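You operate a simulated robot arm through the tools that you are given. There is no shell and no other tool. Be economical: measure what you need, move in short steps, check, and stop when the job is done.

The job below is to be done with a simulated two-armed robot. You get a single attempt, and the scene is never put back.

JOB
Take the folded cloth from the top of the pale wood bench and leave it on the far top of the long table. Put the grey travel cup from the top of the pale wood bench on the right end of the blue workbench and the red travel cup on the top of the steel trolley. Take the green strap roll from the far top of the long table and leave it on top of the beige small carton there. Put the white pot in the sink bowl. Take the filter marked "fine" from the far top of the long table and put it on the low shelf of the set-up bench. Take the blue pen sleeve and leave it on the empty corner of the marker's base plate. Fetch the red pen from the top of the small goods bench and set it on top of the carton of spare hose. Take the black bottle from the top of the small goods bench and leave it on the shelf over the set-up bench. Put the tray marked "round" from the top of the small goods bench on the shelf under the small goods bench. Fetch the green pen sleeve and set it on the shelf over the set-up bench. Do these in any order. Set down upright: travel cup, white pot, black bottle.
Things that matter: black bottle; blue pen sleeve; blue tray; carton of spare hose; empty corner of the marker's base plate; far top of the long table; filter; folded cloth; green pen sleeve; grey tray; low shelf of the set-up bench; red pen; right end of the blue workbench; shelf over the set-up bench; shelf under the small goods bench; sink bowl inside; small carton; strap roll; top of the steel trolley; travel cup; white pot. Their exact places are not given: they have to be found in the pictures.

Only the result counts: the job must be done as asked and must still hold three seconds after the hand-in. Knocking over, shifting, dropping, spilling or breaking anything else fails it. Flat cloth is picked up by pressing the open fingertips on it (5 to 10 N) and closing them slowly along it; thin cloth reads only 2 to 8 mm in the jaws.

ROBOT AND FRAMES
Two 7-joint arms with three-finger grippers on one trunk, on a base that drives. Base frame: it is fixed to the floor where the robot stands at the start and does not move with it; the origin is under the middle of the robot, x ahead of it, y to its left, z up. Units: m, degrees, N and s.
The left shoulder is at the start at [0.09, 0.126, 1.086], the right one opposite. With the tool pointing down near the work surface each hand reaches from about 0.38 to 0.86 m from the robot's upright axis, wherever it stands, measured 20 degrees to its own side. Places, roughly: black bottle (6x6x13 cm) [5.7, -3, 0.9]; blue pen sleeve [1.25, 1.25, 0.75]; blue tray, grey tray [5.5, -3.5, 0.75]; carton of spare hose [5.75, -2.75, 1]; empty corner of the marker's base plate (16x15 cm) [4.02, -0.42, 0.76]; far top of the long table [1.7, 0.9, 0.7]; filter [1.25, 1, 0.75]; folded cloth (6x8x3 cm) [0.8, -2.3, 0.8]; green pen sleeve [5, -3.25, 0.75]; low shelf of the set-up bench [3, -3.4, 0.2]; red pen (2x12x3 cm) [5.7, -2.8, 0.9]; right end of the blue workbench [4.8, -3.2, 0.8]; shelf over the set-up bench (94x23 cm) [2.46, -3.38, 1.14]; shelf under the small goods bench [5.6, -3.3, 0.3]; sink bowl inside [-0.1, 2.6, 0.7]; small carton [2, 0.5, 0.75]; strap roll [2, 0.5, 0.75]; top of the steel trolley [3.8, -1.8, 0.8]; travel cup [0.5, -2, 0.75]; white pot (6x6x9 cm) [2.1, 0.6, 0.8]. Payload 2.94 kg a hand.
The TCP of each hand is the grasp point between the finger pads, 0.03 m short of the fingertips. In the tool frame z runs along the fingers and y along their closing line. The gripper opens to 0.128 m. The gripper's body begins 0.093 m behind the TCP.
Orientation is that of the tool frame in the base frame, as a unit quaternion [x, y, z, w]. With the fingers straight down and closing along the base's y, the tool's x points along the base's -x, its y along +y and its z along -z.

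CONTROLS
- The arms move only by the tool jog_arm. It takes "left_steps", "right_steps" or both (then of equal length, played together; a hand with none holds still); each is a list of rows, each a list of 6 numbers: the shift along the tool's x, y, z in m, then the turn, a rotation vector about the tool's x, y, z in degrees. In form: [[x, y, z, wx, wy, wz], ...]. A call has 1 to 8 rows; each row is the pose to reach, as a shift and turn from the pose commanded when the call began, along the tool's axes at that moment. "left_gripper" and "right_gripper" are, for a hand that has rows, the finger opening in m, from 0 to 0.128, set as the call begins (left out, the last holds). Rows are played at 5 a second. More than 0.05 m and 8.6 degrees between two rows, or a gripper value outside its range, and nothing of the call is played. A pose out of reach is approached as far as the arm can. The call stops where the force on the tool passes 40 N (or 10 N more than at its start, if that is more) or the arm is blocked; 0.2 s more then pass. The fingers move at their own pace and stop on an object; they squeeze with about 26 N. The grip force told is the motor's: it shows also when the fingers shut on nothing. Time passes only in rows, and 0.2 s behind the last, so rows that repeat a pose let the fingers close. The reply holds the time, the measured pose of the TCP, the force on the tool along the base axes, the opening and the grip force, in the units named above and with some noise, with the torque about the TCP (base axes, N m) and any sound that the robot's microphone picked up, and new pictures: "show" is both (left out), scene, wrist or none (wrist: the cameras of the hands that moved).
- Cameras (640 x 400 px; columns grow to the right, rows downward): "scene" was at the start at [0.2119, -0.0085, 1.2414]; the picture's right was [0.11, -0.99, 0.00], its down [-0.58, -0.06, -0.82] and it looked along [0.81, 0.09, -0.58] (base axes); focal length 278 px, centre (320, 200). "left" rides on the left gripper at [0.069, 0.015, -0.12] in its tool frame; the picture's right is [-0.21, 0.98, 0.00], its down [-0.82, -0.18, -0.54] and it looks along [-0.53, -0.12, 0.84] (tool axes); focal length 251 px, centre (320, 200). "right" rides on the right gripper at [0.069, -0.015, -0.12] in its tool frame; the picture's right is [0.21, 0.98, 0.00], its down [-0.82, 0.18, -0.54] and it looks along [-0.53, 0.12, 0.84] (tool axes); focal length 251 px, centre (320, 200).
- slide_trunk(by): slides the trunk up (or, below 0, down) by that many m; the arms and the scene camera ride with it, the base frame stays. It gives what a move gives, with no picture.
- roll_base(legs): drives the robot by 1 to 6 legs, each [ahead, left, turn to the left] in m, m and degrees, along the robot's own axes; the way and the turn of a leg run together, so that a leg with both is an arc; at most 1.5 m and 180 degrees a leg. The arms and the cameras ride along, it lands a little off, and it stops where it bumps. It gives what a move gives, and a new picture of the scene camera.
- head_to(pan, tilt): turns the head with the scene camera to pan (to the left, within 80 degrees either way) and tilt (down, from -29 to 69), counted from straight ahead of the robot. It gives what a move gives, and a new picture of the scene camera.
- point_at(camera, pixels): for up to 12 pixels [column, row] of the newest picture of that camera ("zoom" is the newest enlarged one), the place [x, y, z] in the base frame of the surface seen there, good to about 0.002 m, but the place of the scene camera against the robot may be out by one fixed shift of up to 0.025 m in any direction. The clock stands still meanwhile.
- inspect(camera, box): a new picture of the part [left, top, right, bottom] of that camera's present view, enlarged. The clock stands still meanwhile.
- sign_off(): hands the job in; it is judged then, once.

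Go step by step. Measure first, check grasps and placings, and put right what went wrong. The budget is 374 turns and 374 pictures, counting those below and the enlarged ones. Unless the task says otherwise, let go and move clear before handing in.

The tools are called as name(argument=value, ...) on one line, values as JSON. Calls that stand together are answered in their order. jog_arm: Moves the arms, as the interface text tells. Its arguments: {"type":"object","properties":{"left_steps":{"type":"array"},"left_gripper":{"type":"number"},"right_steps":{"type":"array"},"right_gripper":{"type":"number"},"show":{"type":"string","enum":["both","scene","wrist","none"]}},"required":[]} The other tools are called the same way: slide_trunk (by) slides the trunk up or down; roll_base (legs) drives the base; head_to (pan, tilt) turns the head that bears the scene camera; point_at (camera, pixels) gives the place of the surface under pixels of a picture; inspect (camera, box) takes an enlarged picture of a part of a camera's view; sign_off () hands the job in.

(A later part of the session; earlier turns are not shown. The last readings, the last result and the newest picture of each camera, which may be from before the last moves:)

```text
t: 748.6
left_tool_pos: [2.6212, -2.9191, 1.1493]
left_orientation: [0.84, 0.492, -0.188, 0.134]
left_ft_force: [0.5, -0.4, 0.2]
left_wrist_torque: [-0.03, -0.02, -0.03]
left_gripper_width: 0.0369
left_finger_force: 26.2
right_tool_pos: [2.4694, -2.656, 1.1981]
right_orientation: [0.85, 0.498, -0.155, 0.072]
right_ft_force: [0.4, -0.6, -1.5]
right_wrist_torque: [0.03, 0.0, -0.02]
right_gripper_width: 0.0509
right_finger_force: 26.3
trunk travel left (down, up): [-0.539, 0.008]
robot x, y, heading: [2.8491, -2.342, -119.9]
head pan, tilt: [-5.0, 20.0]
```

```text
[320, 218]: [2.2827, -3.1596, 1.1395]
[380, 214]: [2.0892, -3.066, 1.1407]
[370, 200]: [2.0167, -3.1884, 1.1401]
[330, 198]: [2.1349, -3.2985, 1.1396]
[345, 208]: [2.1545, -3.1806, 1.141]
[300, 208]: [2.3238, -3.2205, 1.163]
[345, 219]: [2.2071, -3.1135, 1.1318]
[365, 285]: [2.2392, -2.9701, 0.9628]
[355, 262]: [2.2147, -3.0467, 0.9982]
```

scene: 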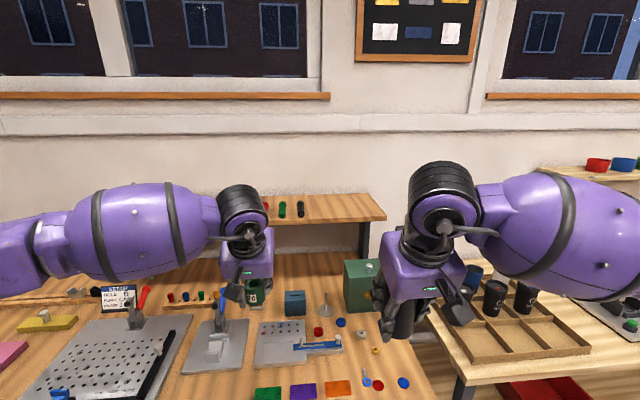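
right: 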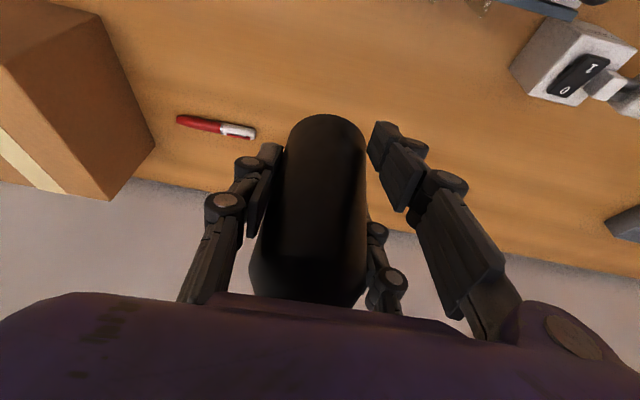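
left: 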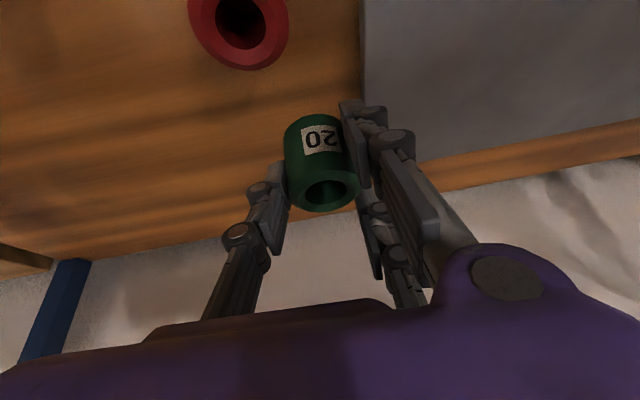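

Bottle goes to (2.109,−3.152), sleeve to its left. Roll 0.2 closer, raise the right hand 5 cm and move it in over the shelf.

roll_base(legs=[[0.2, 0, 0.6]])

jog_arm(right_steps=[[-0.009, -0.005, -0.024, 0, 0, 0], [-0.0175, -0.01, -0.047, 0, 0, 0], [-0.06, -0.02, -0.031, 0, 0, 0], [-0.105, -0.03, -0.015, 0, 0, 0], [-0.15, -0.035, 0.002, 0, 0, 0], [-0.195, -0.04, 0.019, 0, 0, 0], [-0.24, -0.045, 0.036, 0, 0, 0], [-0.28, -0.05, 0.05, 0, 0, 0]], show="scene")

```text
t: 750.2
left_tool_pos: [2.5266, -3.0926, 1.1512]
left_orientation: [0.838, 0.495, -0.188, 0.134]
left_ft_force: [-0.3, 0.7, -0.6]
left_wrist_torque: [-0.01, 0.0, -0.03]
left_gripper_width: 0.0367
left_finger_force: 26.3
right_tool_pos: [2.3729, -2.8288, 1.1999]
right_orientation: [0.848, 0.501, -0.156, 0.071]
right_ft_force: [-1.4, -0.5, -2.4]
right_wrist_torque: [0.02, 0.0, 0.0]
right_gripper_width: 0.0508
right_finger_force: 25.5
trunk travel left (down, up): [-0.539, 0.008]
robot x, y, heading: [2.7507, -2.5131, -119.4]
head pan, tilt: [-5.0, 20.0]
```

scene: 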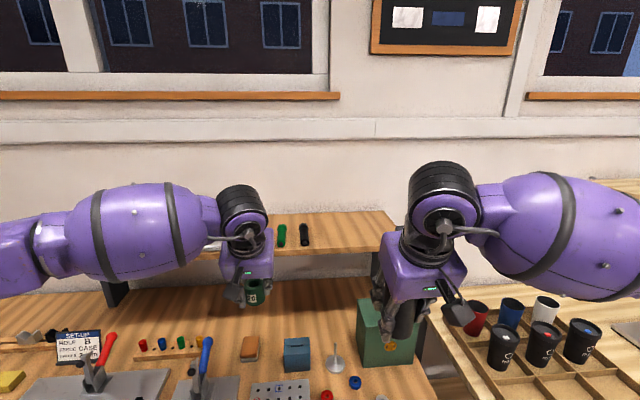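

```text
t: 752.0
left_tool_pos: [2.5266, -3.0943, 1.1499]
left_orientation: [0.838, 0.495, -0.188, 0.133]
left_ft_force: [0.5, -0.5, -1.0]
left_wrist_torque: [0.04, 0.02, 0.0]
left_gripper_width: 0.0371
left_finger_force: 26.4
right_tool_pos: [2.1934, -3.0523, 1.2501]
right_orientation: [0.848, 0.501, -0.156, 0.07]
right_ft_force: [-0.3, -0.4, -2.0]
right_wrist_torque: [0.03, -0.02, 0.0]
right_gripper_width: 0.051
right_finger_force: 26.2
trunk travel left (down, up): [-0.539, 0.008]
robot x, y, heading: [2.7515, -2.5109, -119.5]
head pan, tilt: [-5.0, 20.0]
```

scene: 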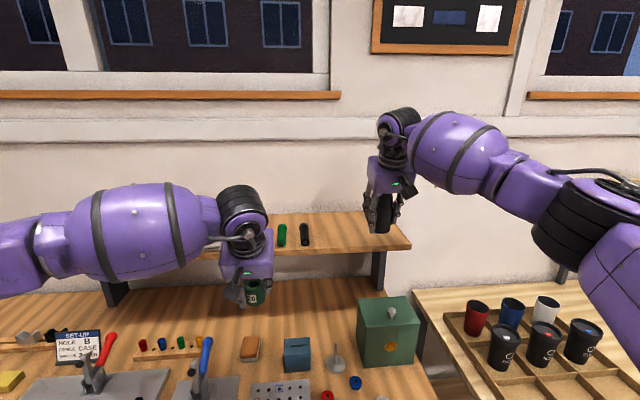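

Continue 13 cm forward and lower to just above the shelf.

jog_arm(right_steps=[[-0.04, -0.008, 0.015, 0, 0, 0], [-0.08, -0.016, 0.03, 0, 0, 0], [-0.12, -0.0244, 0.045, 0, 0, 0], [-0.113, -0.0244, 0.064, 0, 0, 0], [-0.106, -0.0244, 0.083, 0, 0, 0], [-0.103, -0.0244, 0.09, 0, 0, 0]], show="wrist")

```text
t: 753.4
left_tool_pos: [2.527, -3.0917, 1.1512]
left_orientation: [0.837, 0.495, -0.188, 0.135]
left_ft_force: [-0.4, -0.5, -0.3]
left_wrist_torque: [-0.01, 0.02, -0.01]
left_gripper_width: 0.0368
left_finger_force: 26.0
right_tool_pos: [2.1452, -3.0985, 1.2112]
right_orientation: [0.848, 0.5, -0.157, 0.072]
right_ft_force: [0.2, 0.5, -0.9]
right_wrist_torque: [0.01, 0.03, -0.01]
right_gripper_width: 0.0511
right_finger_force: 25.9
right hand out of reach, approached as far as the arm can: row 2, 3, 4, 5, 6
trunk travel left (down, up): [-0.539, 0.008]
robot x, y, heading: [2.7491, -2.5164, -119.5]
head pan, tilt: [-5.0, 20.0]
```

right: 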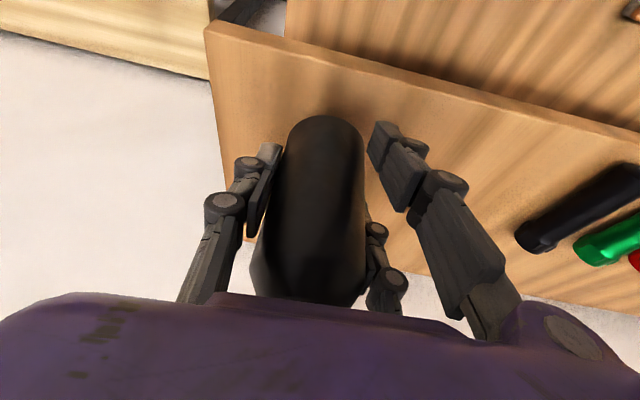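

Short by ~6 cm; roll the base 0.07 further in.

roll_base(legs=[[0.07, 0, 0]])

inspect(camera="right", box=[0, 0, 640, 400])

```text
t: 754.4
left_tool_pos: [2.4926, -3.1512, 1.153]
left_orientation: [0.837, 0.496, -0.188, 0.135]
left_ft_force: [0.0, -0.1, 0.0]
left_wrist_torque: [-0.05, -0.02, 0.01]
left_gripper_width: 0.0369
left_finger_force: 25.6
right_tool_pos: [2.1107, -3.159, 1.2144]
right_orientation: [0.849, 0.499, -0.158, 0.073]
right_ft_force: [0.6, 0.5, -0.8]
right_wrist_torque: [-0.01, -0.03, -0.02]
right_gripper_width: 0.051
right_finger_force: 26.1
trunk travel left (down, up): [-0.539, 0.008]
robot x, y, heading: [2.7161, -2.5779, -119.3]
head pan, tilt: [-5.0, 20.0]
```

scene: 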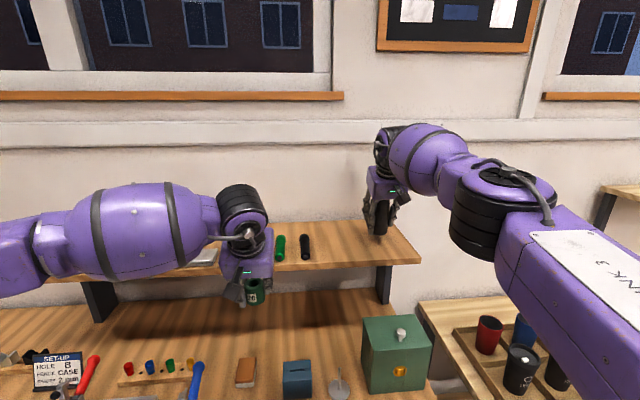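

```text
1.00 times, centred on (320, 200) of right (not enlarged: the box is as wide or as high as the picture)
```

zoom: 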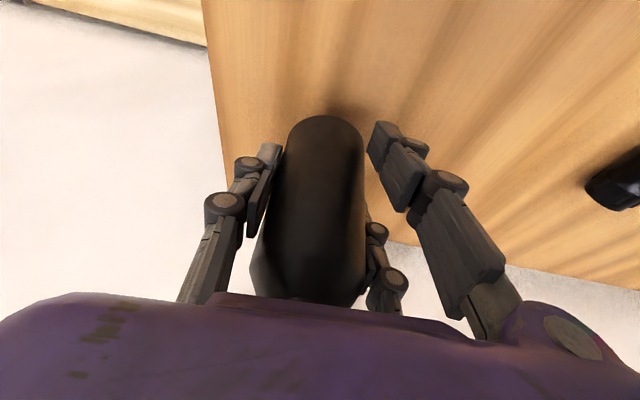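

Right over the spot. Lower to contact.

jog_arm(right_steps=[[0.004, 0, 0.01, 0, 0, 0], [0.0065, 0, 0.017, 0, 0, 0], [0.0085, 0, 0.0225, 0, 0, 0], [0.01, 0, 0.027, 0, 0, 0], [0.0115, 0, 0.031, 0, 0, 0]], show="none")

```text
t: 755.6
left_tool_pos: [2.493, -3.1526, 1.1532]
left_orientation: [0.837, 0.495, -0.189, 0.134]
left_ft_force: [0.9, 0.0, -1.4]
left_wrist_torque: [0.01, 0.01, 0.01]
left_gripper_width: 0.0369
left_finger_force: 25.9
right_tool_pos: [2.1087, -3.1596, 1.1866]
right_orientation: [0.848, 0.499, -0.161, 0.076]
right_ft_force: [-5.5, -4.0, 29.8]
right_wrist_torque: [-0.12, -0.43, -0.24]
right_gripper_width: 0.0511
right_finger_force: 25.9
trunk travel left (down, up): [-0.539, 0.008]
robot x, y, heading: [2.7169, -2.5708, -119.5]
head pan, tilt: [-5.0, 20.0]
```

jog_arm(right_steps=[[-0.002, 0, -0.005, 0, 0, 0], [-0.002, 0, -0.006, 0, 0, 0]], show="none")

jog_arm(right_steps=[[0, 0, 0, 0, 0, 0], [0, 0, 0, 0, 0, 0], [-0.009, 0, -0.023, 0, 0, 0], [-0.022, 0, -0.06, 0, 0, 0], [-0.036, 0, -0.097, 0, 0, 0], [-0.043, 0, -0.117, 0, 0, 0], [-0.005, 0, -0.13, 0, 0, 0], [0.035, 0, -0.145, 0, 0, 0]], right_gripper=0.08, show="wrist")

```text
t: 756.2
left_tool_pos: [2.4922, -3.1536, 1.1512]
left_orientation: [0.837, 0.495, -0.188, 0.135]
left_ft_force: [0.7, -0.4, -0.8]
left_wrist_torque: [-0.03, 0.01, -0.01]
left_gripper_width: 0.037
left_finger_force: 26.4
right_tool_pos: [2.11, -3.16, 1.1862]
right_orientation: [0.848, 0.5, -0.158, 0.073]
right_ft_force: [-5.9, -4.0, 21.4]
right_wrist_torque: [-0.57, -0.03, -0.22]
right_gripper_width: 0.0511
right_finger_force: 26.5
trunk travel left (down, up): [-0.539, 0.008]
robot x, y, heading: [2.7169, -2.5699, -119.2]
head pan, tilt: [-5.0, 20.0]
```

```text
t: 758.0
left_tool_pos: [2.4913, -3.1521, 1.1514]
left_orientation: [0.838, 0.494, -0.187, 0.134]
left_ft_force: [0.3, 0.9, -0.5]
left_wrist_torque: [-0.01, -0.03, 0.02]
left_gripper_width: 0.0367
left_finger_force: 26.7
right_tool_pos: [2.1521, -3.0865, 1.3083]
right_orientation: [0.849, 0.499, -0.157, 0.073]
right_ft_force: [0.9, 1.0, 0.1]
right_wrist_torque: [-0.03, 0.0, -0.04]
right_gripper_width: 0.0802
right_finger_force: 0.1
right hand out of reach, approached as far as the arm can: row 4, 5, 6
trunk travel left (down, up): [-0.539, 0.008]
robot x, y, heading: [2.7203, -2.5713, -119.4]
head pan, tilt: [-5.0, 20.0]
```

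right: 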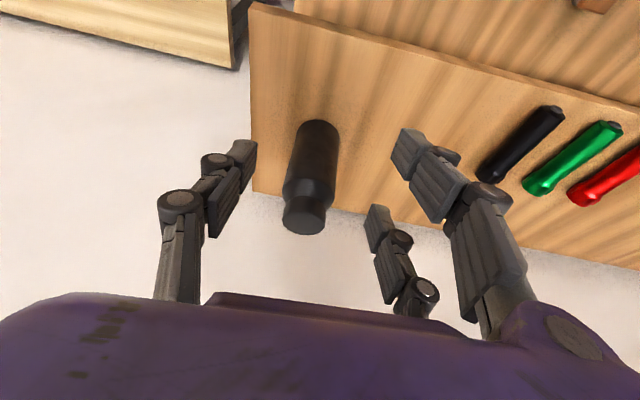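

The bottle stands on the shelf. Measure the gap up to the black pen for the sleeve.

point_at(camera="right", pixels=[[312, 140], [495, 165], [545, 112], [440, 110], [400, 85], [335, 205], [300, 25]])

jog_arm(right_steps=[[0.04, -0.01, -0.015, 0, 0, 0], [0.08, -0.02, -0.03, 0, 0, 0], [0.12, -0.03, -0.045, 0, 0, 0], [0.16, -0.04, -0.06, 0, 0, 0], [0.2, -0.05, -0.075, 0, 0, 0], [0.24, -0.06, -0.09, 0, 0, 0]], show="none")

```text
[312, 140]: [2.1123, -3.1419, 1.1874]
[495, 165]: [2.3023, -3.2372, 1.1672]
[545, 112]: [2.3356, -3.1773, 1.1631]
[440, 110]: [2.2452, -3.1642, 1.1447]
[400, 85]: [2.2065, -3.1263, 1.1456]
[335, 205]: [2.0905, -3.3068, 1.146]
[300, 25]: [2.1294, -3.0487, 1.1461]
```

```text
t: 759.4
left_tool_pos: [2.4927, -3.1515, 1.1513]
left_orientation: [0.838, 0.494, -0.189, 0.135]
left_ft_force: [-0.2, 0.3, -1.2]
left_wrist_torque: [0.03, 0.01, 0.0]
left_gripper_width: 0.0368
left_finger_force: 25.5
right_tool_pos: [2.2278, -2.8358, 1.3173]
right_orientation: [0.848, 0.5, -0.157, 0.073]
right_ft_force: [-0.3, 0.9, -0.5]
right_wrist_torque: [-0.03, 0.04, -0.01]
right_gripper_width: 0.0803
right_finger_force: 0.1
trunk travel left (down, up): [-0.539, 0.008]
robot x, y, heading: [2.7165, -2.5757, -119.4]
head pan, tilt: [-5.0, 20.0]
```

Gap mid-point (2.209,−3.208); shelf 1.1455. Raise the left hand 9 cm, then carry the sleeve over.

jog_arm(left_steps=[[-0.02, 0, -0.04, 0, 0, 0], [-0.04, 0, -0.0805, 0, 0, 0], [-0.068, -0.0366, -0.0664, 0, 0, 0], [-0.096, -0.0732, -0.0523, 0, 0, 0], [-0.124, -0.1098, -0.0382, 0, 0, 0], [-0.152, -0.1465, -0.0241, 0, 0, 0], [-0.18, -0.183, -0.01, 0, 0, 0], [-0.2086, -0.2197, 0.004, 0, 0, 0]], show="wrist")

```text
t: 761.2
left_tool_pos: [2.2505, -3.19, 1.2254]
left_orientation: [0.838, 0.495, -0.188, 0.134]
left_ft_force: [2.0, -2.2, -0.2]
left_wrist_torque: [0.15, 0.17, -0.12]
left_gripper_width: 0.0368
left_finger_force: 26.0
left hand out of reach, approached as far as the arm can: row 8
right_tool_pos: [2.2295, -2.839, 1.3153]
right_orientation: [0.849, 0.5, -0.157, 0.071]
right_ft_force: [1.0, -0.1, 0.4]
right_wrist_torque: [0.08, 0.04, -0.02]
right_gripper_width: 0.0798
right_finger_force: 0.1
trunk travel left (down, up): [-0.539, 0.008]
robot x, y, heading: [2.7138, -2.5773, -119.5]
head pan, tilt: [-5.0, 20.0]
```

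left: 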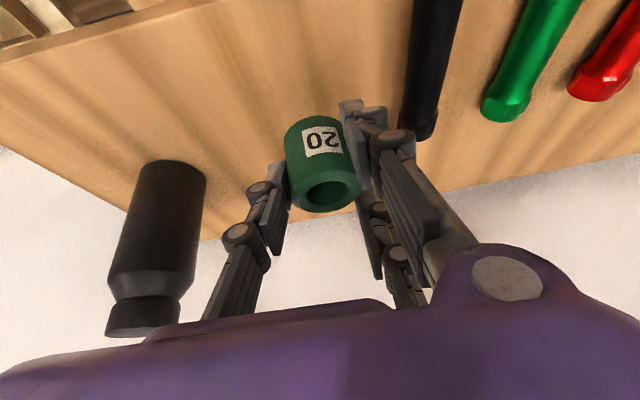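

Shift the base 3 cm right for centring, then lower to contact.

roll_base(legs=[[0, -0.03, 0]])

jog_arm(left_steps=[[0.007, 0, 0.014, 0, 0, 0], [0.013, 0, 0.027, 0, 0, 0], [0.016, 0, 0.032, 0, 0, 0], [0.018, 0, 0.036, 0, 0, 0], [0.02, 0, 0.04, 0, 0, 0]], show="wrist")

```text
t: 762.2
left_tool_pos: [2.2228, -3.1746, 1.2261]
left_orientation: [0.837, 0.496, -0.188, 0.134]
left_ft_force: [0.8, -0.9, -0.2]
left_wrist_torque: [0.01, 0.03, -0.01]
left_gripper_width: 0.037
left_finger_force: 26.2
right_tool_pos: [2.204, -2.825, 1.3164]
right_orientation: [0.849, 0.5, -0.157, 0.071]
right_ft_force: [0.0, 0.5, -0.1]
right_wrist_torque: [0.01, 0.0, 0.01]
right_gripper_width: 0.0801
right_finger_force: 0.3
trunk travel left (down, up): [-0.539, 0.008]
robot x, y, heading: [2.6923, -2.5584, -119.3]
head pan, tilt: [-5.0, 20.0]
```

scene: 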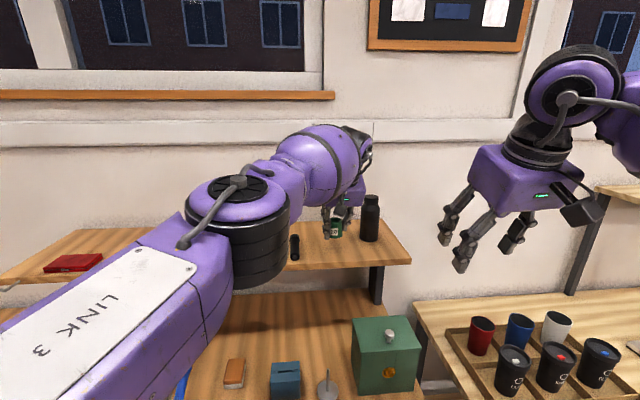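

```text
t: 763.4
left_tool_pos: [2.2227, -3.1752, 1.1881]
left_orientation: [0.837, 0.494, -0.193, 0.136]
left_ft_force: [-5.5, -1.6, 22.0]
left_wrist_torque: [-0.19, -0.26, -0.13]
left_gripper_width: 0.037
left_finger_force: 25.8
right_tool_pos: [2.2027, -2.8209, 1.3185]
right_orientation: [0.848, 0.5, -0.159, 0.074]
right_ft_force: [-1.1, 0.7, 0.0]
right_wrist_torque: [-0.03, -0.01, -0.07]
right_gripper_width: 0.0802
right_finger_force: 0.0
trunk travel left (down, up): [-0.539, 0.008]
robot x, y, heading: [2.6948, -2.5592, -119.4]
head pan, tilt: [-5.0, 20.0]
```

left: 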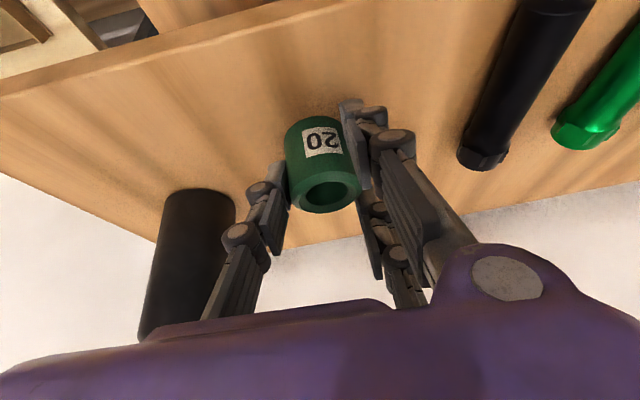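

jog_arm(left_steps=[[-0.002, 0, -0.004, 0, 0, 0], [-0.002, 0, -0.004, 0, 0, 0]], show="none")

jog_arm(left_steps=[[0, 0, 0, 0, 0, 0], [0, 0, 0, 0, 0, 0], [-0.011, 0, -0.022, 0, 0, 0], [-0.026, 0, -0.054, 0, 0, 0], [-0.04, 0, -0.08, 0, 0, 0], [0.0, 0, -0.1, 0, 0, 0], [0.04, 0, -0.12, 0, 0, 0]], left_gripper=0.058, show="wrist")

```text
t: 764.0
left_tool_pos: [2.222, -3.175, 1.1874]
left_orientation: [0.837, 0.495, -0.19, 0.135]
left_ft_force: [-8.0, -3.1, 19.6]
left_wrist_torque: [-0.32, -0.15, -0.13]
left_gripper_width: 0.037
left_finger_force: 26.1
right_tool_pos: [2.2024, -2.8219, 1.3159]
right_orientation: [0.848, 0.5, -0.157, 0.072]
right_ft_force: [0.2, 1.2, 0.6]
right_wrist_torque: [0.01, -0.02, -0.02]
right_gripper_width: 0.0798
right_finger_force: 0.1
trunk travel left (down, up): [-0.539, 0.008]
robot x, y, heading: [2.6889, -2.5596, -119.3]
head pan, tilt: [-5.0, 20.0]
```

```text
t: 765.6
left_tool_pos: [2.2162, -3.1496, 1.2771]
left_orientation: [0.837, 0.496, -0.187, 0.134]
left_ft_force: [-0.3, -0.4, 0.5]
left_wrist_torque: [-0.01, -0.01, 0.02]
left_gripper_width: 0.0579
left_finger_force: 0.1
left hand out of reach, approached as far as the arm can: row 5, 6, 7
right_tool_pos: [2.2017, -2.8228, 1.316]
right_orientation: [0.849, 0.5, -0.157, 0.072]
right_ft_force: [0.2, 0.9, 0.1]
right_wrist_torque: [0.07, -0.01, 0.01]
right_gripper_width: 0.0798
right_finger_force: 0.1
trunk travel left (down, up): [-0.539, 0.008]
robot x, y, heading: [2.6902, -2.5601, -119.3]
head pan, tilt: [-5.0, 20.0]
```

left: 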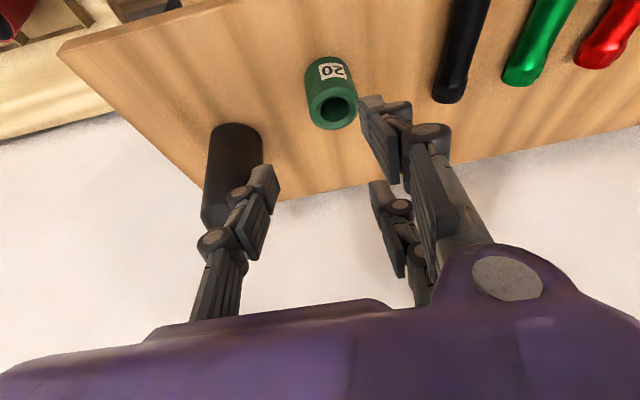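

The sleeve stands on the shelf. Next, the cloth: back off and drive right to the pale bench, lowering the trunk.

roll_base(legs=[[-0.45, 0, 0], [0, -0.8, 0], [0, -0.8, 0]])

slide_trunk(by=-0.25)

roll_base(legs=[[0.33, 0, 0]])

```text
t: 782.4
left_tool_pos: [1.0462, -1.9383, 1.2768]
left_orientation: [0.843, 0.486, -0.189, 0.132]
left_ft_force: [0.4, 0.0, 0.4]
left_wrist_torque: [-0.01, 0.0, 0.03]
left_gripper_width: 0.0581
left_finger_force: 0.1
right_tool_pos: [1.0392, -1.6113, 1.3151]
right_orientation: [0.854, 0.491, -0.157, 0.07]
right_ft_force: [0.2, -0.5, -0.7]
right_wrist_torque: [-0.01, -0.02, 0.02]
right_gripper_width: 0.08
right_finger_force: 0.0
trunk travel left (down, up): [-0.539, 0.008]
robot x, y, heading: [1.5324, -1.3606, -120.6]
head pan, tilt: [-5.0, 20.0]
```

scene: 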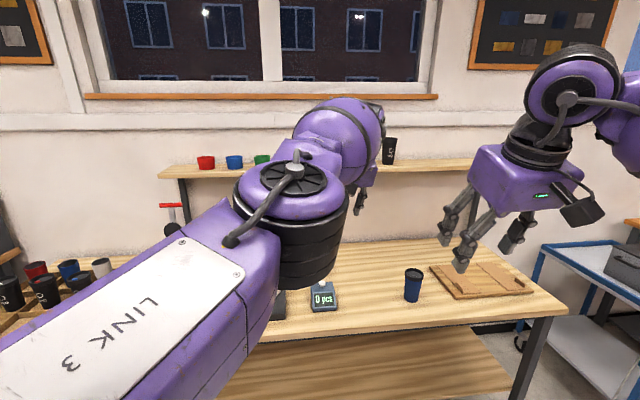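

```text
t: 785.0
left_tool_pos: [1.0551, -1.9211, 0.7043]
left_orientation: [0.869, 0.495, 0.008, 0.022]
left_ft_force: [0.2, 0.0, -0.2]
left_wrist_torque: [-0.01, -0.03, -0.02]
left_gripper_width: 0.058
left_finger_force: 0.0
right_tool_pos: [1.0392, -1.6118, 1.0661]
right_orientation: [0.854, 0.491, -0.158, 0.071]
right_ft_force: [-0.6, -0.8, 0.5]
right_wrist_torque: [-0.01, 0.01, -0.01]
right_gripper_width: 0.08
right_finger_force: 0.1
trunk travel left (down, up): [-0.289, 0.258]
robot x, y, heading: [1.535, -1.3592, -120.6]
head pan, tilt: [-5.0, 20.0]
```

```text
t: 786.2
left_tool_pos: [1.0154, -1.9894, 0.7053]
left_orientation: [0.863, 0.504, 0.023, 0.017]
left_ft_force: [6.6, 6.7, 6.3]
left_wrist_torque: [-0.8, 0.54, 0.41]
left_gripper_width: 0.0589
left_finger_force: 0.6
right_tool_pos: [0.9952, -1.6858, 1.0651]
right_orientation: [0.854, 0.491, -0.158, 0.07]
right_ft_force: [0.4, 0.4, 0.0]
right_wrist_torque: [-0.01, -0.01, 0.01]
right_gripper_width: 0.0801
right_finger_force: 0.1
trunk travel left (down, up): [-0.289, 0.258]
robot x, y, heading: [1.4877, -1.4335, -120.9]
head pan, tilt: [-5.0, 20.0]
stopped in leg 1: the force on the tool passed its limit at 161 N (the readings are from after the stop); the commanded pose is now the measured one
```

scene: 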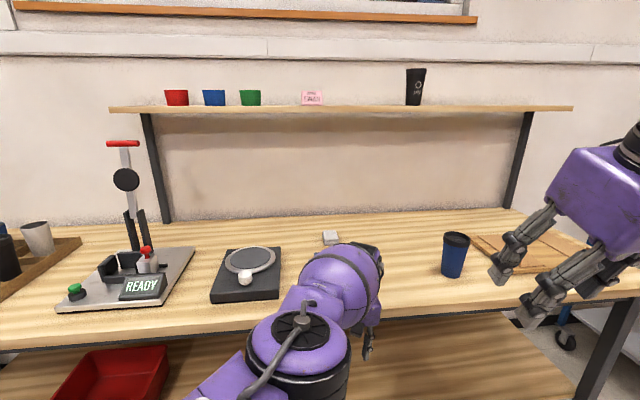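

The left arm dropped during the trunk move and bumped the bench front; nothing seems disturbed. Back off, then raise the left hand.

roll_base(legs=[[-0.15, 0, 0]])

jog_arm(left_steps=[[0.02, 0, -0.045, 0, 0, 0], [0.03, 0, -0.09, 0, 0, 0], [0.04, 0, -0.135, 0, 0, 0], [0.05, 0, -0.18, 0, 0, 0], [0.06, 0, -0.225, 0, 0, 0], [0.07, 0, -0.27, 0, 0, 0], [0.08, 0, -0.315, 0, 0, 0], [0.09, 0, -0.36, 0, 0, 0]], right_steps=[[0, 0, 0, 0, 2.5, 0], [0, 0, 0, 0, 5, 0], [0, 0, 0, 0, 7.5, 0], [0, 0, 0, 0, 10, 0], [0, 0, 0, 0, 12.5, 0], [0, 0, 0, 0, 15, 0], [0, 0, 0, 0, 17.5, 0], [0, 0, 0, 0, 20, 0]], right_gripper=0.09, show="scene")

```text
t: 787.5
left_tool_pos: [1.0905, -1.8644, 0.7038]
left_orientation: [0.864, 0.503, 0.022, 0.017]
left_ft_force: [-0.4, 1.1, 0.8]
left_wrist_torque: [0.03, 0.02, 0.02]
left_gripper_width: 0.058
left_finger_force: 0.0
right_tool_pos: [1.0702, -1.5599, 1.0658]
right_orientation: [0.854, 0.491, -0.156, 0.07]
right_ft_force: [-0.2, -0.2, -0.8]
right_wrist_torque: [-0.04, 0.02, -0.01]
right_gripper_width: 0.0796
right_finger_force: 0.0
trunk travel left (down, up): [-0.289, 0.258]
robot x, y, heading: [1.5639, -1.3044, -120.6]
head pan, tilt: [-5.0, 20.0]
```

scene: 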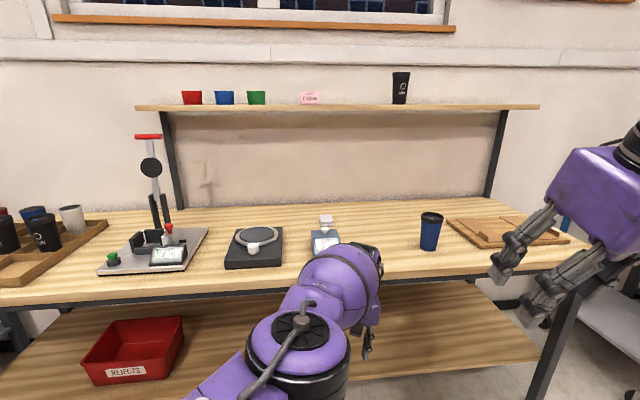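

```text
t: 789.3
left_tool_pos: [1.0599, -1.7827, 1.0622]
left_orientation: [0.869, 0.495, 0.015, 0.017]
left_ft_force: [-0.1, 0.2, -0.7]
left_wrist_torque: [-0.06, 0.05, 0.01]
left_gripper_width: 0.0582
left_finger_force: 0.0
left hand out of reach, approached as far as the arm can: row 1, 2, 3, 4, 5, 6, 7, 8
right_tool_pos: [1.07, -1.5574, 1.0675]
right_orientation: [0.868, 0.496, -0.006, -0.015]
right_ft_force: [0.3, 0.8, 0.2]
right_wrist_torque: [-0.1, 0.03, 0.04]
right_gripper_width: 0.0901
right_finger_force: 0.0
trunk travel left (down, up): [-0.289, 0.258]
robot x, y, heading: [1.5646, -1.3079, -120.7]
head pan, tilt: [-5.0, 20.0]
```

scene: 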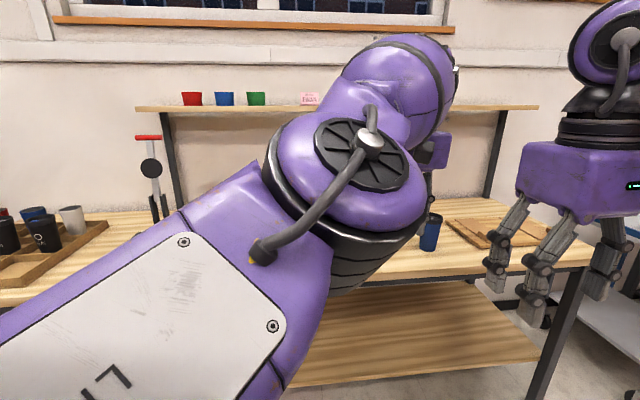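

The left hand is crossed over to the right; bring it back to its own side, then roll forward 0.4.

jog_arm(left_steps=[[0, 0.048, 0, 0, 0, 0], [0, 0.096, 0, 0, 0, 0], [0, 0.144, 0, 0, 0, 0], [0, 0.192, 0, 0, 0, 0], [0, 0.24, 0, 0, 0, 0], [0, 0.288, 0, 0, 0, 0], [0, 0.336, 0, 0, 0, 0], [0, 0.384, 0, 0, 0, 0]], show="none")

roll_base(legs=[[0.42, 0, 1]])

inspect(camera="right", box=[0, 0, 640, 400])

```text
t: 791.1
left_tool_pos: [1.2731, -2.0259, 1.1081]
left_orientation: [0.865, 0.501, 0.024, 0.017]
left_ft_force: [0.0, -0.5, 0.0]
left_wrist_torque: [-0.03, -0.05, -0.02]
left_gripper_width: 0.0578
left_finger_force: 0.1
left hand out of reach, approached as far as the arm can: row 1, 2, 3, 4, 5, 6, 7, 8
right_tool_pos: [1.0667, -1.5584, 1.0636]
right_orientation: [0.868, 0.496, -0.005, -0.015]
right_ft_force: [-0.4, -0.2, -0.2]
right_wrist_torque: [-0.02, 0.01, 0.0]
right_gripper_width: 0.0901
right_finger_force: 0.1
trunk travel left (down, up): [-0.289, 0.258]
robot x, y, heading: [1.5658, -1.3078, -120.8]
head pan, tilt: [-5.0, 20.0]
```

```text
t: 793.7
left_tool_pos: [1.079, -2.3963, 1.1089]
left_orientation: [0.859, 0.511, 0.023, 0.016]
left_ft_force: [0.3, -0.4, 0.4]
left_wrist_torque: [0.03, 0.01, 0.02]
left_gripper_width: 0.0579
left_finger_force: 0.0
right_tool_pos: [0.8646, -1.9327, 1.0651]
right_orientation: [0.863, 0.504, -0.005, -0.016]
right_ft_force: [0.0, -0.5, -0.3]
right_wrist_torque: [0.01, -0.01, 0.01]
right_gripper_width: 0.0898
right_finger_force: 0.1
trunk travel left (down, up): [-0.289, 0.258]
robot x, y, heading: [1.355, -1.6661, -119.5]
head pan, tilt: [-5.0, 20.0]
```

scene: 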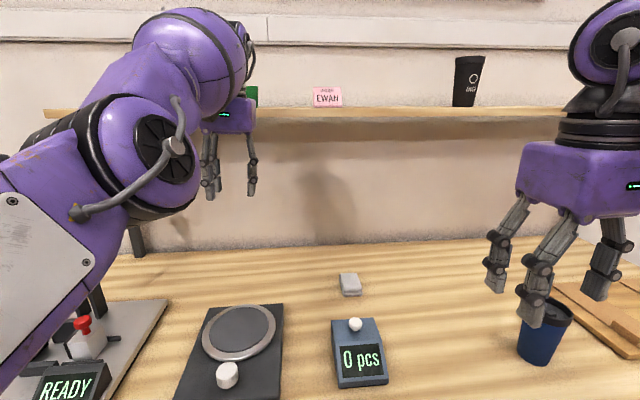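

```text
1.00 times, centred on (320, 200) of right (not enlarged: the box is as wide or as high as the picture)
```

zoom: 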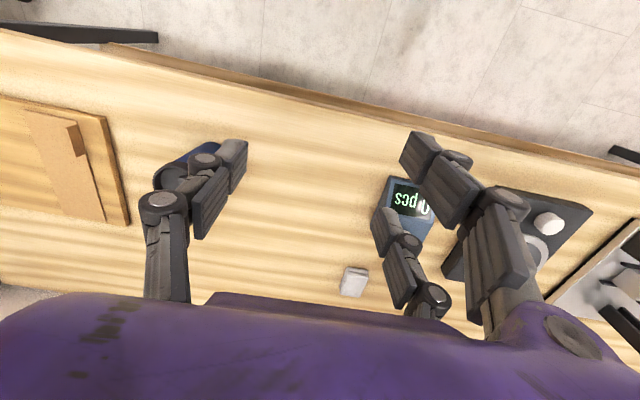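

The cloth is at (355,282). Move the right hand above it.

jog_arm(right_steps=[[-0.0459, 0.0177, 0, 0, 0, 0], [-0.0918, 0.0354, 0, 0, 0, 0], [-0.1376, 0.053, 0, 0, 0, 0], [-0.1835, 0.0707, 0, 0, 0, 0], [-0.2294, 0.0884, 0, 0, 0, 0], [-0.2753, 0.106, 0, 0, 0, 0], [-0.321, 0.1237, 0, 0, 0, 0], [-0.36, 0.1414, 0.02, 0, 0, 0]], show="wrist")

```text
t: 795.5
left_tool_pos: [1.0788, -2.3943, 1.1097]
left_orientation: [0.859, 0.511, 0.024, 0.016]
left_ft_force: [0.5, -0.3, 0.2]
left_wrist_torque: [0.01, -0.03, 0.0]
left_gripper_width: 0.0582
left_finger_force: 0.0
right_tool_pos: [0.8395, -2.1169, 1.0622]
right_orientation: [0.863, 0.505, -0.006, -0.016]
right_ft_force: [-0.5, 0.5, 0.2]
right_wrist_torque: [0.0, 0.02, 0.01]
right_gripper_width: 0.0901
right_finger_force: 0.1
right hand out of reach, approached as far as the arm can: row 4, 5, 6, 7, 8
trunk travel left (down, up): [-0.289, 0.258]
robot x, y, heading: [1.3502, -1.6709, -119.5]
head pan, tilt: [-5.0, 20.0]
```

right: 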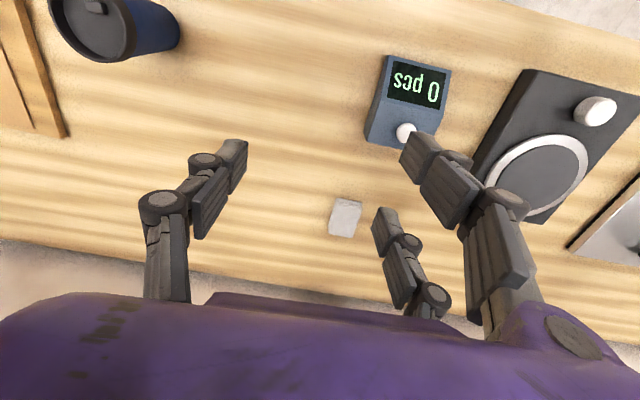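

Reach is limited at that height; lower 13 cm first, then go forward the remaining 20 cm.

jog_arm(right_steps=[[0, 0, 0.045, 0, 0, 0], [0, 0.01, 0.09, 0, 0, 0], [-0.02, 0.02, 0.125, 0, 0, 0], [-0.06, 0.03, 0.13, 0, 0, 0], [-0.1, 0.045, 0.13, 0, 0, 0], [-0.14, 0.058, 0.13, 0, 0, 0], [-0.175, 0.068, 0.13, 0, 0, 0], [-0.1945, 0.0727, 0.13, 0, 0, 0]], show="wrist")

```text
t: 797.3
left_tool_pos: [1.0799, -2.3965, 1.1069]
left_orientation: [0.859, 0.511, 0.024, 0.016]
left_ft_force: [-0.3, 0.0, 0.6]
left_wrist_torque: [-0.01, 0.04, -0.01]
left_gripper_width: 0.0581
left_finger_force: 0.0
right_tool_pos: [0.841, -2.1332, 0.9473]
right_orientation: [0.864, 0.504, -0.006, -0.016]
right_ft_force: [0.3, 0.1, 0.7]
right_wrist_torque: [-0.01, 0.0, 0.04]
right_gripper_width: 0.09
right_finger_force: 0.1
right hand out of reach, approached as far as the arm can: row 3, 4, 5, 6, 7, 8
trunk travel left (down, up): [-0.289, 0.258]
robot x, y, heading: [1.3567, -1.6664, -119.6]
head pan, tilt: [-5.0, 20.0]
```

right: 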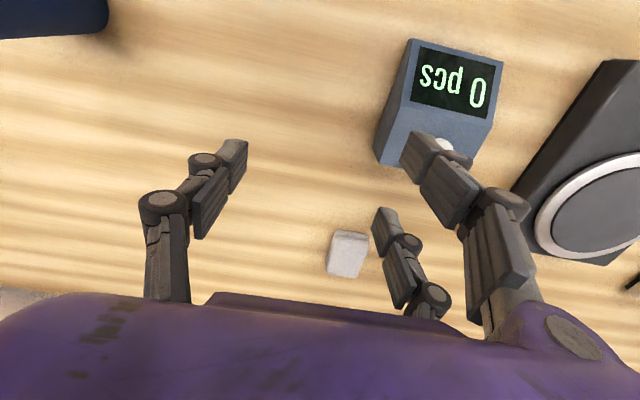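

The right arm seems stuck near a joint limit; add a 20° forward tilt (as worked before) while advancing, with the base 6 cm closer.

roll_base(legs=[[0.06, 0.05, 0]])

jog_arm(right_steps=[[-0.01, 0.005, 0, 0, -4, 0], [-0.03, 0.01, 0, 0, -8, 0], [-0.05, 0.015, 0, 0, -12, 0], [-0.07, 0.02, 0, 0, -16, 0], [-0.1, 0.02, 0, 0, -20, 0], [-0.13, 0.02, 0, 0, -20, 0]], show="wrist")

```text
t: 798.4
left_tool_pos: [1.0934, -2.4723, 1.1077]
left_orientation: [0.859, 0.511, 0.024, 0.016]
left_ft_force: [0.4, -0.4, 0.1]
left_wrist_torque: [0.03, -0.01, 0.01]
left_gripper_width: 0.0576
left_finger_force: 0.2
right_tool_pos: [0.8523, -2.2114, 0.9473]
right_orientation: [0.864, 0.504, -0.006, -0.015]
right_ft_force: [-0.1, 0.3, 0.0]
right_wrist_torque: [0.04, 0.02, 0.03]
right_gripper_width: 0.0899
right_finger_force: 0.1
trunk travel left (down, up): [-0.289, 0.258]
robot x, y, heading: [1.3679, -1.7481, -119.7]
head pan, tilt: [-5.0, 20.0]
```

scene: 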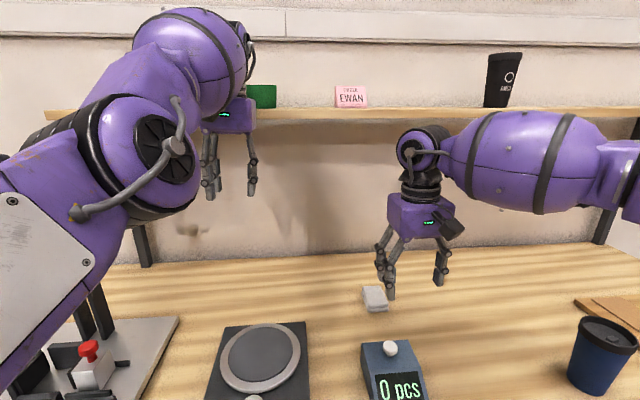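

```text
t: 799.8
left_tool_pos: [1.0943, -2.473, 1.1092]
left_orientation: [0.859, 0.511, 0.024, 0.017]
left_ft_force: [0.2, 0.7, 0.1]
left_wrist_torque: [-0.03, 0.0, -0.01]
left_gripper_width: 0.0578
left_finger_force: 0.1
right_tool_pos: [0.8124, -2.2828, 0.9471]
right_orientation: [0.849, 0.498, -0.157, 0.072]
right_ft_force: [-0.3, -0.6, -0.3]
right_wrist_torque: [0.04, 0.04, -0.01]
right_gripper_width: 0.0901
right_finger_force: 0.0
right hand out of reach, approached as far as the arm can: row 2, 3, 4, 5, 6
trunk travel left (down, up): [-0.289, 0.258]
robot x, y, heading: [1.3697, -1.7449, -119.6]
head pan, tilt: [-5.0, 20.0]
```

right: 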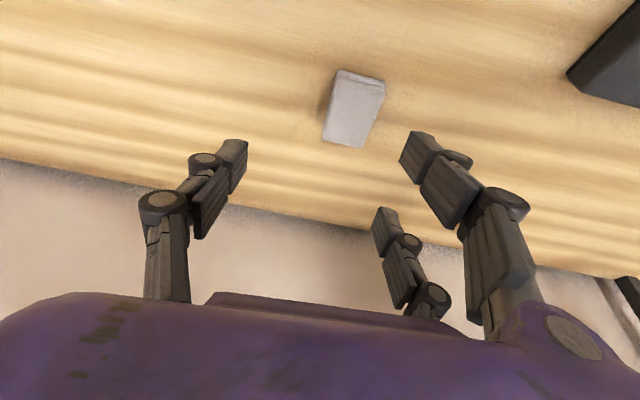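

Good, the cloth is right ahead at (353,108). Measure it.

point_at(camera="right", pixels=[[353, 108], [337, 73], [383, 82], [361, 143], [325, 137], [322, 100], [353, 125], [372, 110]])

```text
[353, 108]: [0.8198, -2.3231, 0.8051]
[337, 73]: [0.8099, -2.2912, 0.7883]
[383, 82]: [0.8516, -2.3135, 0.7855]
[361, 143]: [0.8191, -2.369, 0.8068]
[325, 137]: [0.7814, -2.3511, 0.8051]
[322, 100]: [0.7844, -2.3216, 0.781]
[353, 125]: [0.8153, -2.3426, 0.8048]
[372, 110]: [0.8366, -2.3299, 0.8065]
```

Cloth centre (0.8155,−2.331), top 0.8055. Descend around it and close gently.

jog_arm(right_steps=[[0.002, 0.008, 0.03, 0, 0, 0], [0.004, 0.016, 0.06, 0, 0, 0], [0.006, 0.0265, 0.095, 0, 0, 0], [0.0085, 0.0265, 0.125, 0, 0, 0], [0.0085, 0.0265, 0.1384, 0, 0, 0], [0.0085, 0.0265, 0.1384, 0, 0, 0]], show="wrist")

```text
t: 801.2
left_tool_pos: [1.0926, -2.473, 1.1095]
left_orientation: [0.859, 0.511, 0.022, 0.017]
left_ft_force: [0.8, -0.4, 0.0]
left_wrist_torque: [-0.03, -0.01, 0.01]
left_gripper_width: 0.0578
left_finger_force: 0.0
right_tool_pos: [0.8028, -2.2693, 0.8394]
right_orientation: [0.849, 0.5, -0.156, 0.072]
right_ft_force: [1.3, 0.3, -0.9]
right_wrist_torque: [0.0, 0.0, 0.0]
right_gripper_width: 0.0899
right_finger_force: 0.0
right hand out of reach, approached as far as the arm can: row 1, 2, 3, 4, 5, 6
trunk travel left (down, up): [-0.289, 0.258]
robot x, y, heading: [1.3673, -1.7477, -119.6]
head pan, tilt: [-5.0, 20.0]
```

right: 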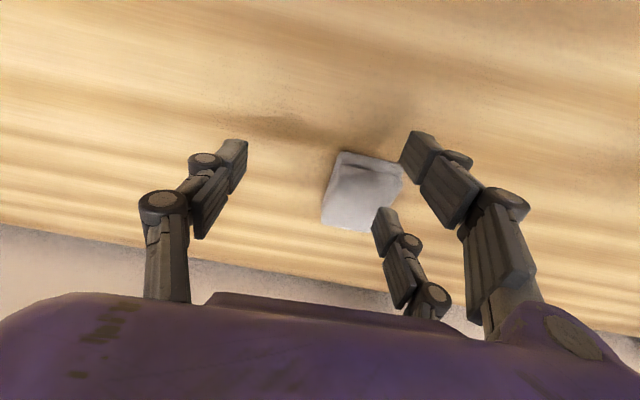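

The right arm lacks reach leftward here; shift the base 10 cm right and 4 cm ahead so the cloth is nearer its centreline.

roll_base(legs=[[0, -0.1, 0], [0.04, 0, 0]])

jog_arm(right_steps=[[0, 0.035, -0.015, 0, 0, 0], [0, 0.07, -0.015, 0, 0, 0], [0, 0.105, -0.015, 0, 0, 0], [0, 0.14, -0.015, 0, 0, 0]], show="wrist")

```text
t: 803.3
left_tool_pos: [0.9977, -2.4393, 1.1138]
left_orientation: [0.861, 0.508, 0.033, 0.01]
left_ft_force: [10.8, 16.7, -1.8]
left_wrist_torque: [-2.07, 1.43, -0.31]
left_gripper_width: 0.058
left_finger_force: 0.2
right_tool_pos: [0.7021, -2.2449, 0.8414]
right_orientation: [0.85, 0.498, -0.158, 0.072]
right_ft_force: [-0.4, -1.1, 0.7]
right_wrist_torque: [0.02, 0.02, 0.0]
right_gripper_width: 0.0901
right_finger_force: 0.0
trunk travel left (down, up): [-0.289, 0.258]
robot x, y, heading: [1.2698, -1.7212, -119.4]
head pan, tilt: [-5.0, 20.0]
stopped in leg 2: the force on the tool passed its limit at 184 N (the readings are from after the stop); the commanded pose is now the measured one
```

scene: 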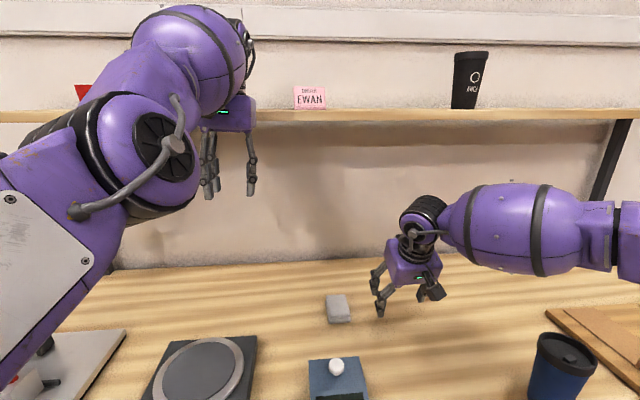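

```text
t: 803.9
left_tool_pos: [1.0019, -2.4414, 1.1163]
left_orientation: [0.859, 0.51, 0.037, 0.009]
left_ft_force: [21.8, 18.0, 1.0]
left_wrist_torque: [-2.22, 2.73, 0.13]
left_gripper_width: 0.0578
left_finger_force: 0.0
right_tool_pos: [0.724, -2.2419, 0.8623]
right_orientation: [0.853, 0.496, -0.153, 0.063]
right_ft_force: [-0.3, -0.8, 0.5]
right_wrist_torque: [0.11, 0.0, -0.04]
right_gripper_width: 0.0898
right_finger_force: 0.0
right hand out of reach, approached as far as the arm can: row 1, 2, 3
trunk travel left (down, up): [-0.289, 0.258]
robot x, y, heading: [1.2667, -1.7215, -119.6]
head pan, tilt: [-5.0, 20.0]
stopped in row 3 (left hand): the force on the tool passed its limit at 59 N (the readings are from after the stop); the commanded pose is now the measured one
```

right: 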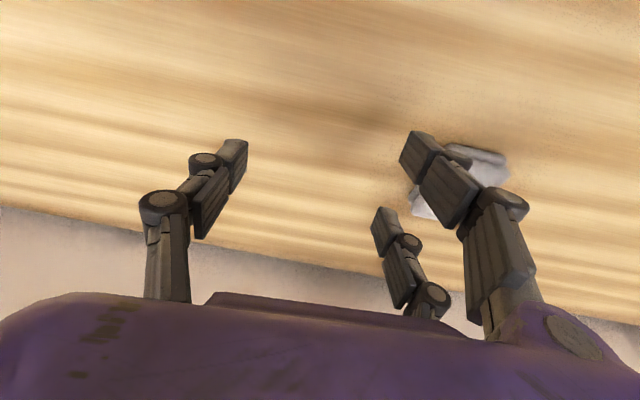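

The left hand pressed on the upper shelf's edge. Back off 0.12 and pull the left arm back first.

roll_base(legs=[[-0.12, 0, 0]])

jog_arm(left_steps=[[0.045, 0.01, 0, 0, 0, 0], [0.09, 0.02, 0, 0, 0, 0], [0.135, 0.03, 0, 0, 0, 0], [0.18, 0.04, 0, 0, 0, 0], [0.225, 0.05, 0, 0, 0, 0], [0.27, 0.06, 0, 0, 0, 0], [0.31, 0.07, 0, 0, 0, 0]], show="scene")

```text
t: 805.2
left_tool_pos: [1.0565, -2.3367, 1.1133]
left_orientation: [0.86, 0.509, 0.038, 0.009]
left_ft_force: [0.7, 0.1, 0.3]
left_wrist_torque: [0.0, 0.01, 0.0]
left_gripper_width: 0.0582
left_finger_force: 0.0
right_tool_pos: [0.7816, -2.1388, 0.862]
right_orientation: [0.853, 0.494, -0.152, 0.065]
right_ft_force: [0.1, -0.3, 0.0]
right_wrist_torque: [-0.02, 0.03, 0.02]
right_gripper_width: 0.0899
right_finger_force: 0.0
trunk travel left (down, up): [-0.289, 0.258]
robot x, y, heading: [1.3306, -1.6157, -119.8]
head pan, tilt: [-5.0, 20.0]
```

scene: 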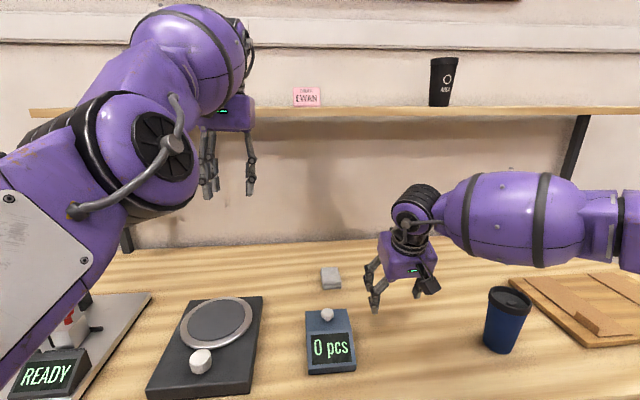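

```text
t: 806.8
left_tool_pos: [1.2621, -2.1039, 1.1484]
left_orientation: [0.849, 0.527, 0.029, -0.005]
left_ft_force: [1.0, 15.6, -9.1]
left_wrist_torque: [-1.56, -0.05, -0.09]
left_gripper_width: 0.0577
left_finger_force: 0.1
left hand out of reach, approached as far as the arm can: row 1, 2, 3, 4
right_tool_pos: [0.7805, -2.133, 0.8672]
right_orientation: [0.854, 0.493, -0.154, 0.067]
right_ft_force: [0.2, 0.8, 0.2]
right_wrist_torque: [-0.02, -0.05, 0.03]
right_gripper_width: 0.0904
right_finger_force: 0.1
trunk travel left (down, up): [-0.289, 0.258]
robot x, y, heading: [1.3288, -1.6177, -119.8]
head pan, tilt: [-5.0, 20.0]
```

scene: 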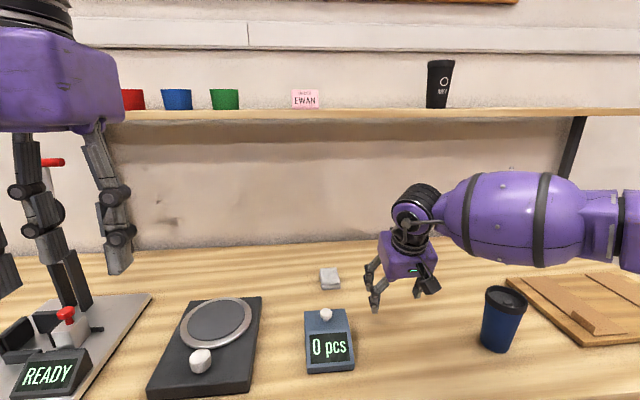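

Shelf cups all stand. The left hand now leans against the press lever (15 N); lift it and pull back more.

jog_arm(left_steps=[[0, -0.02, -0.02, 0, 0, 0], [0, -0.03, -0.05, 0, 0, 0], [0.01, -0.03, -0.09, 0, 0, 0], [0.04, -0.03, -0.12, 0, 0, 0], [0.08, -0.03, -0.13, 0, 0, 0]], show="scene")

```text
t: 808.0
left_tool_pos: [1.2529, -2.0066, 1.2339]
left_orientation: [0.86, 0.509, 0.036, 0.008]
left_ft_force: [-0.6, 0.3, 0.1]
left_wrist_torque: [-0.02, 0.04, -0.02]
left_gripper_width: 0.0578
left_finger_force: 0.2
left hand out of reach, approached as far as the arm can: row 4, 5
right_tool_pos: [0.7824, -2.1386, 0.8632]
right_orientation: [0.853, 0.495, -0.153, 0.066]
right_ft_force: [0.9, 0.9, 0.9]
right_wrist_torque: [0.0, 0.0, -0.05]
right_gripper_width: 0.0899
right_finger_force: 0.1
trunk travel left (down, up): [-0.289, 0.258]
robot x, y, heading: [1.3272, -1.6168, -119.8]
head pan, tilt: [-5.0, 20.0]
```

scene: 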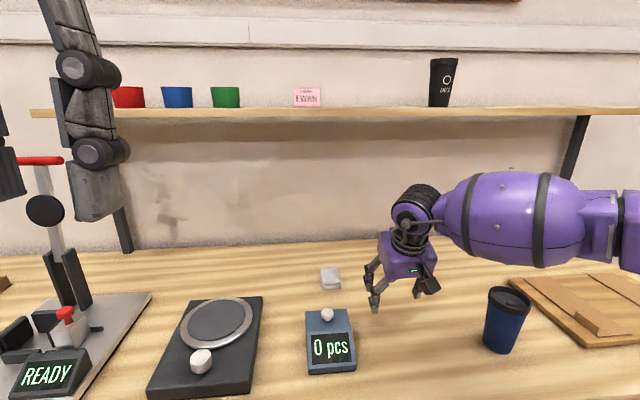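

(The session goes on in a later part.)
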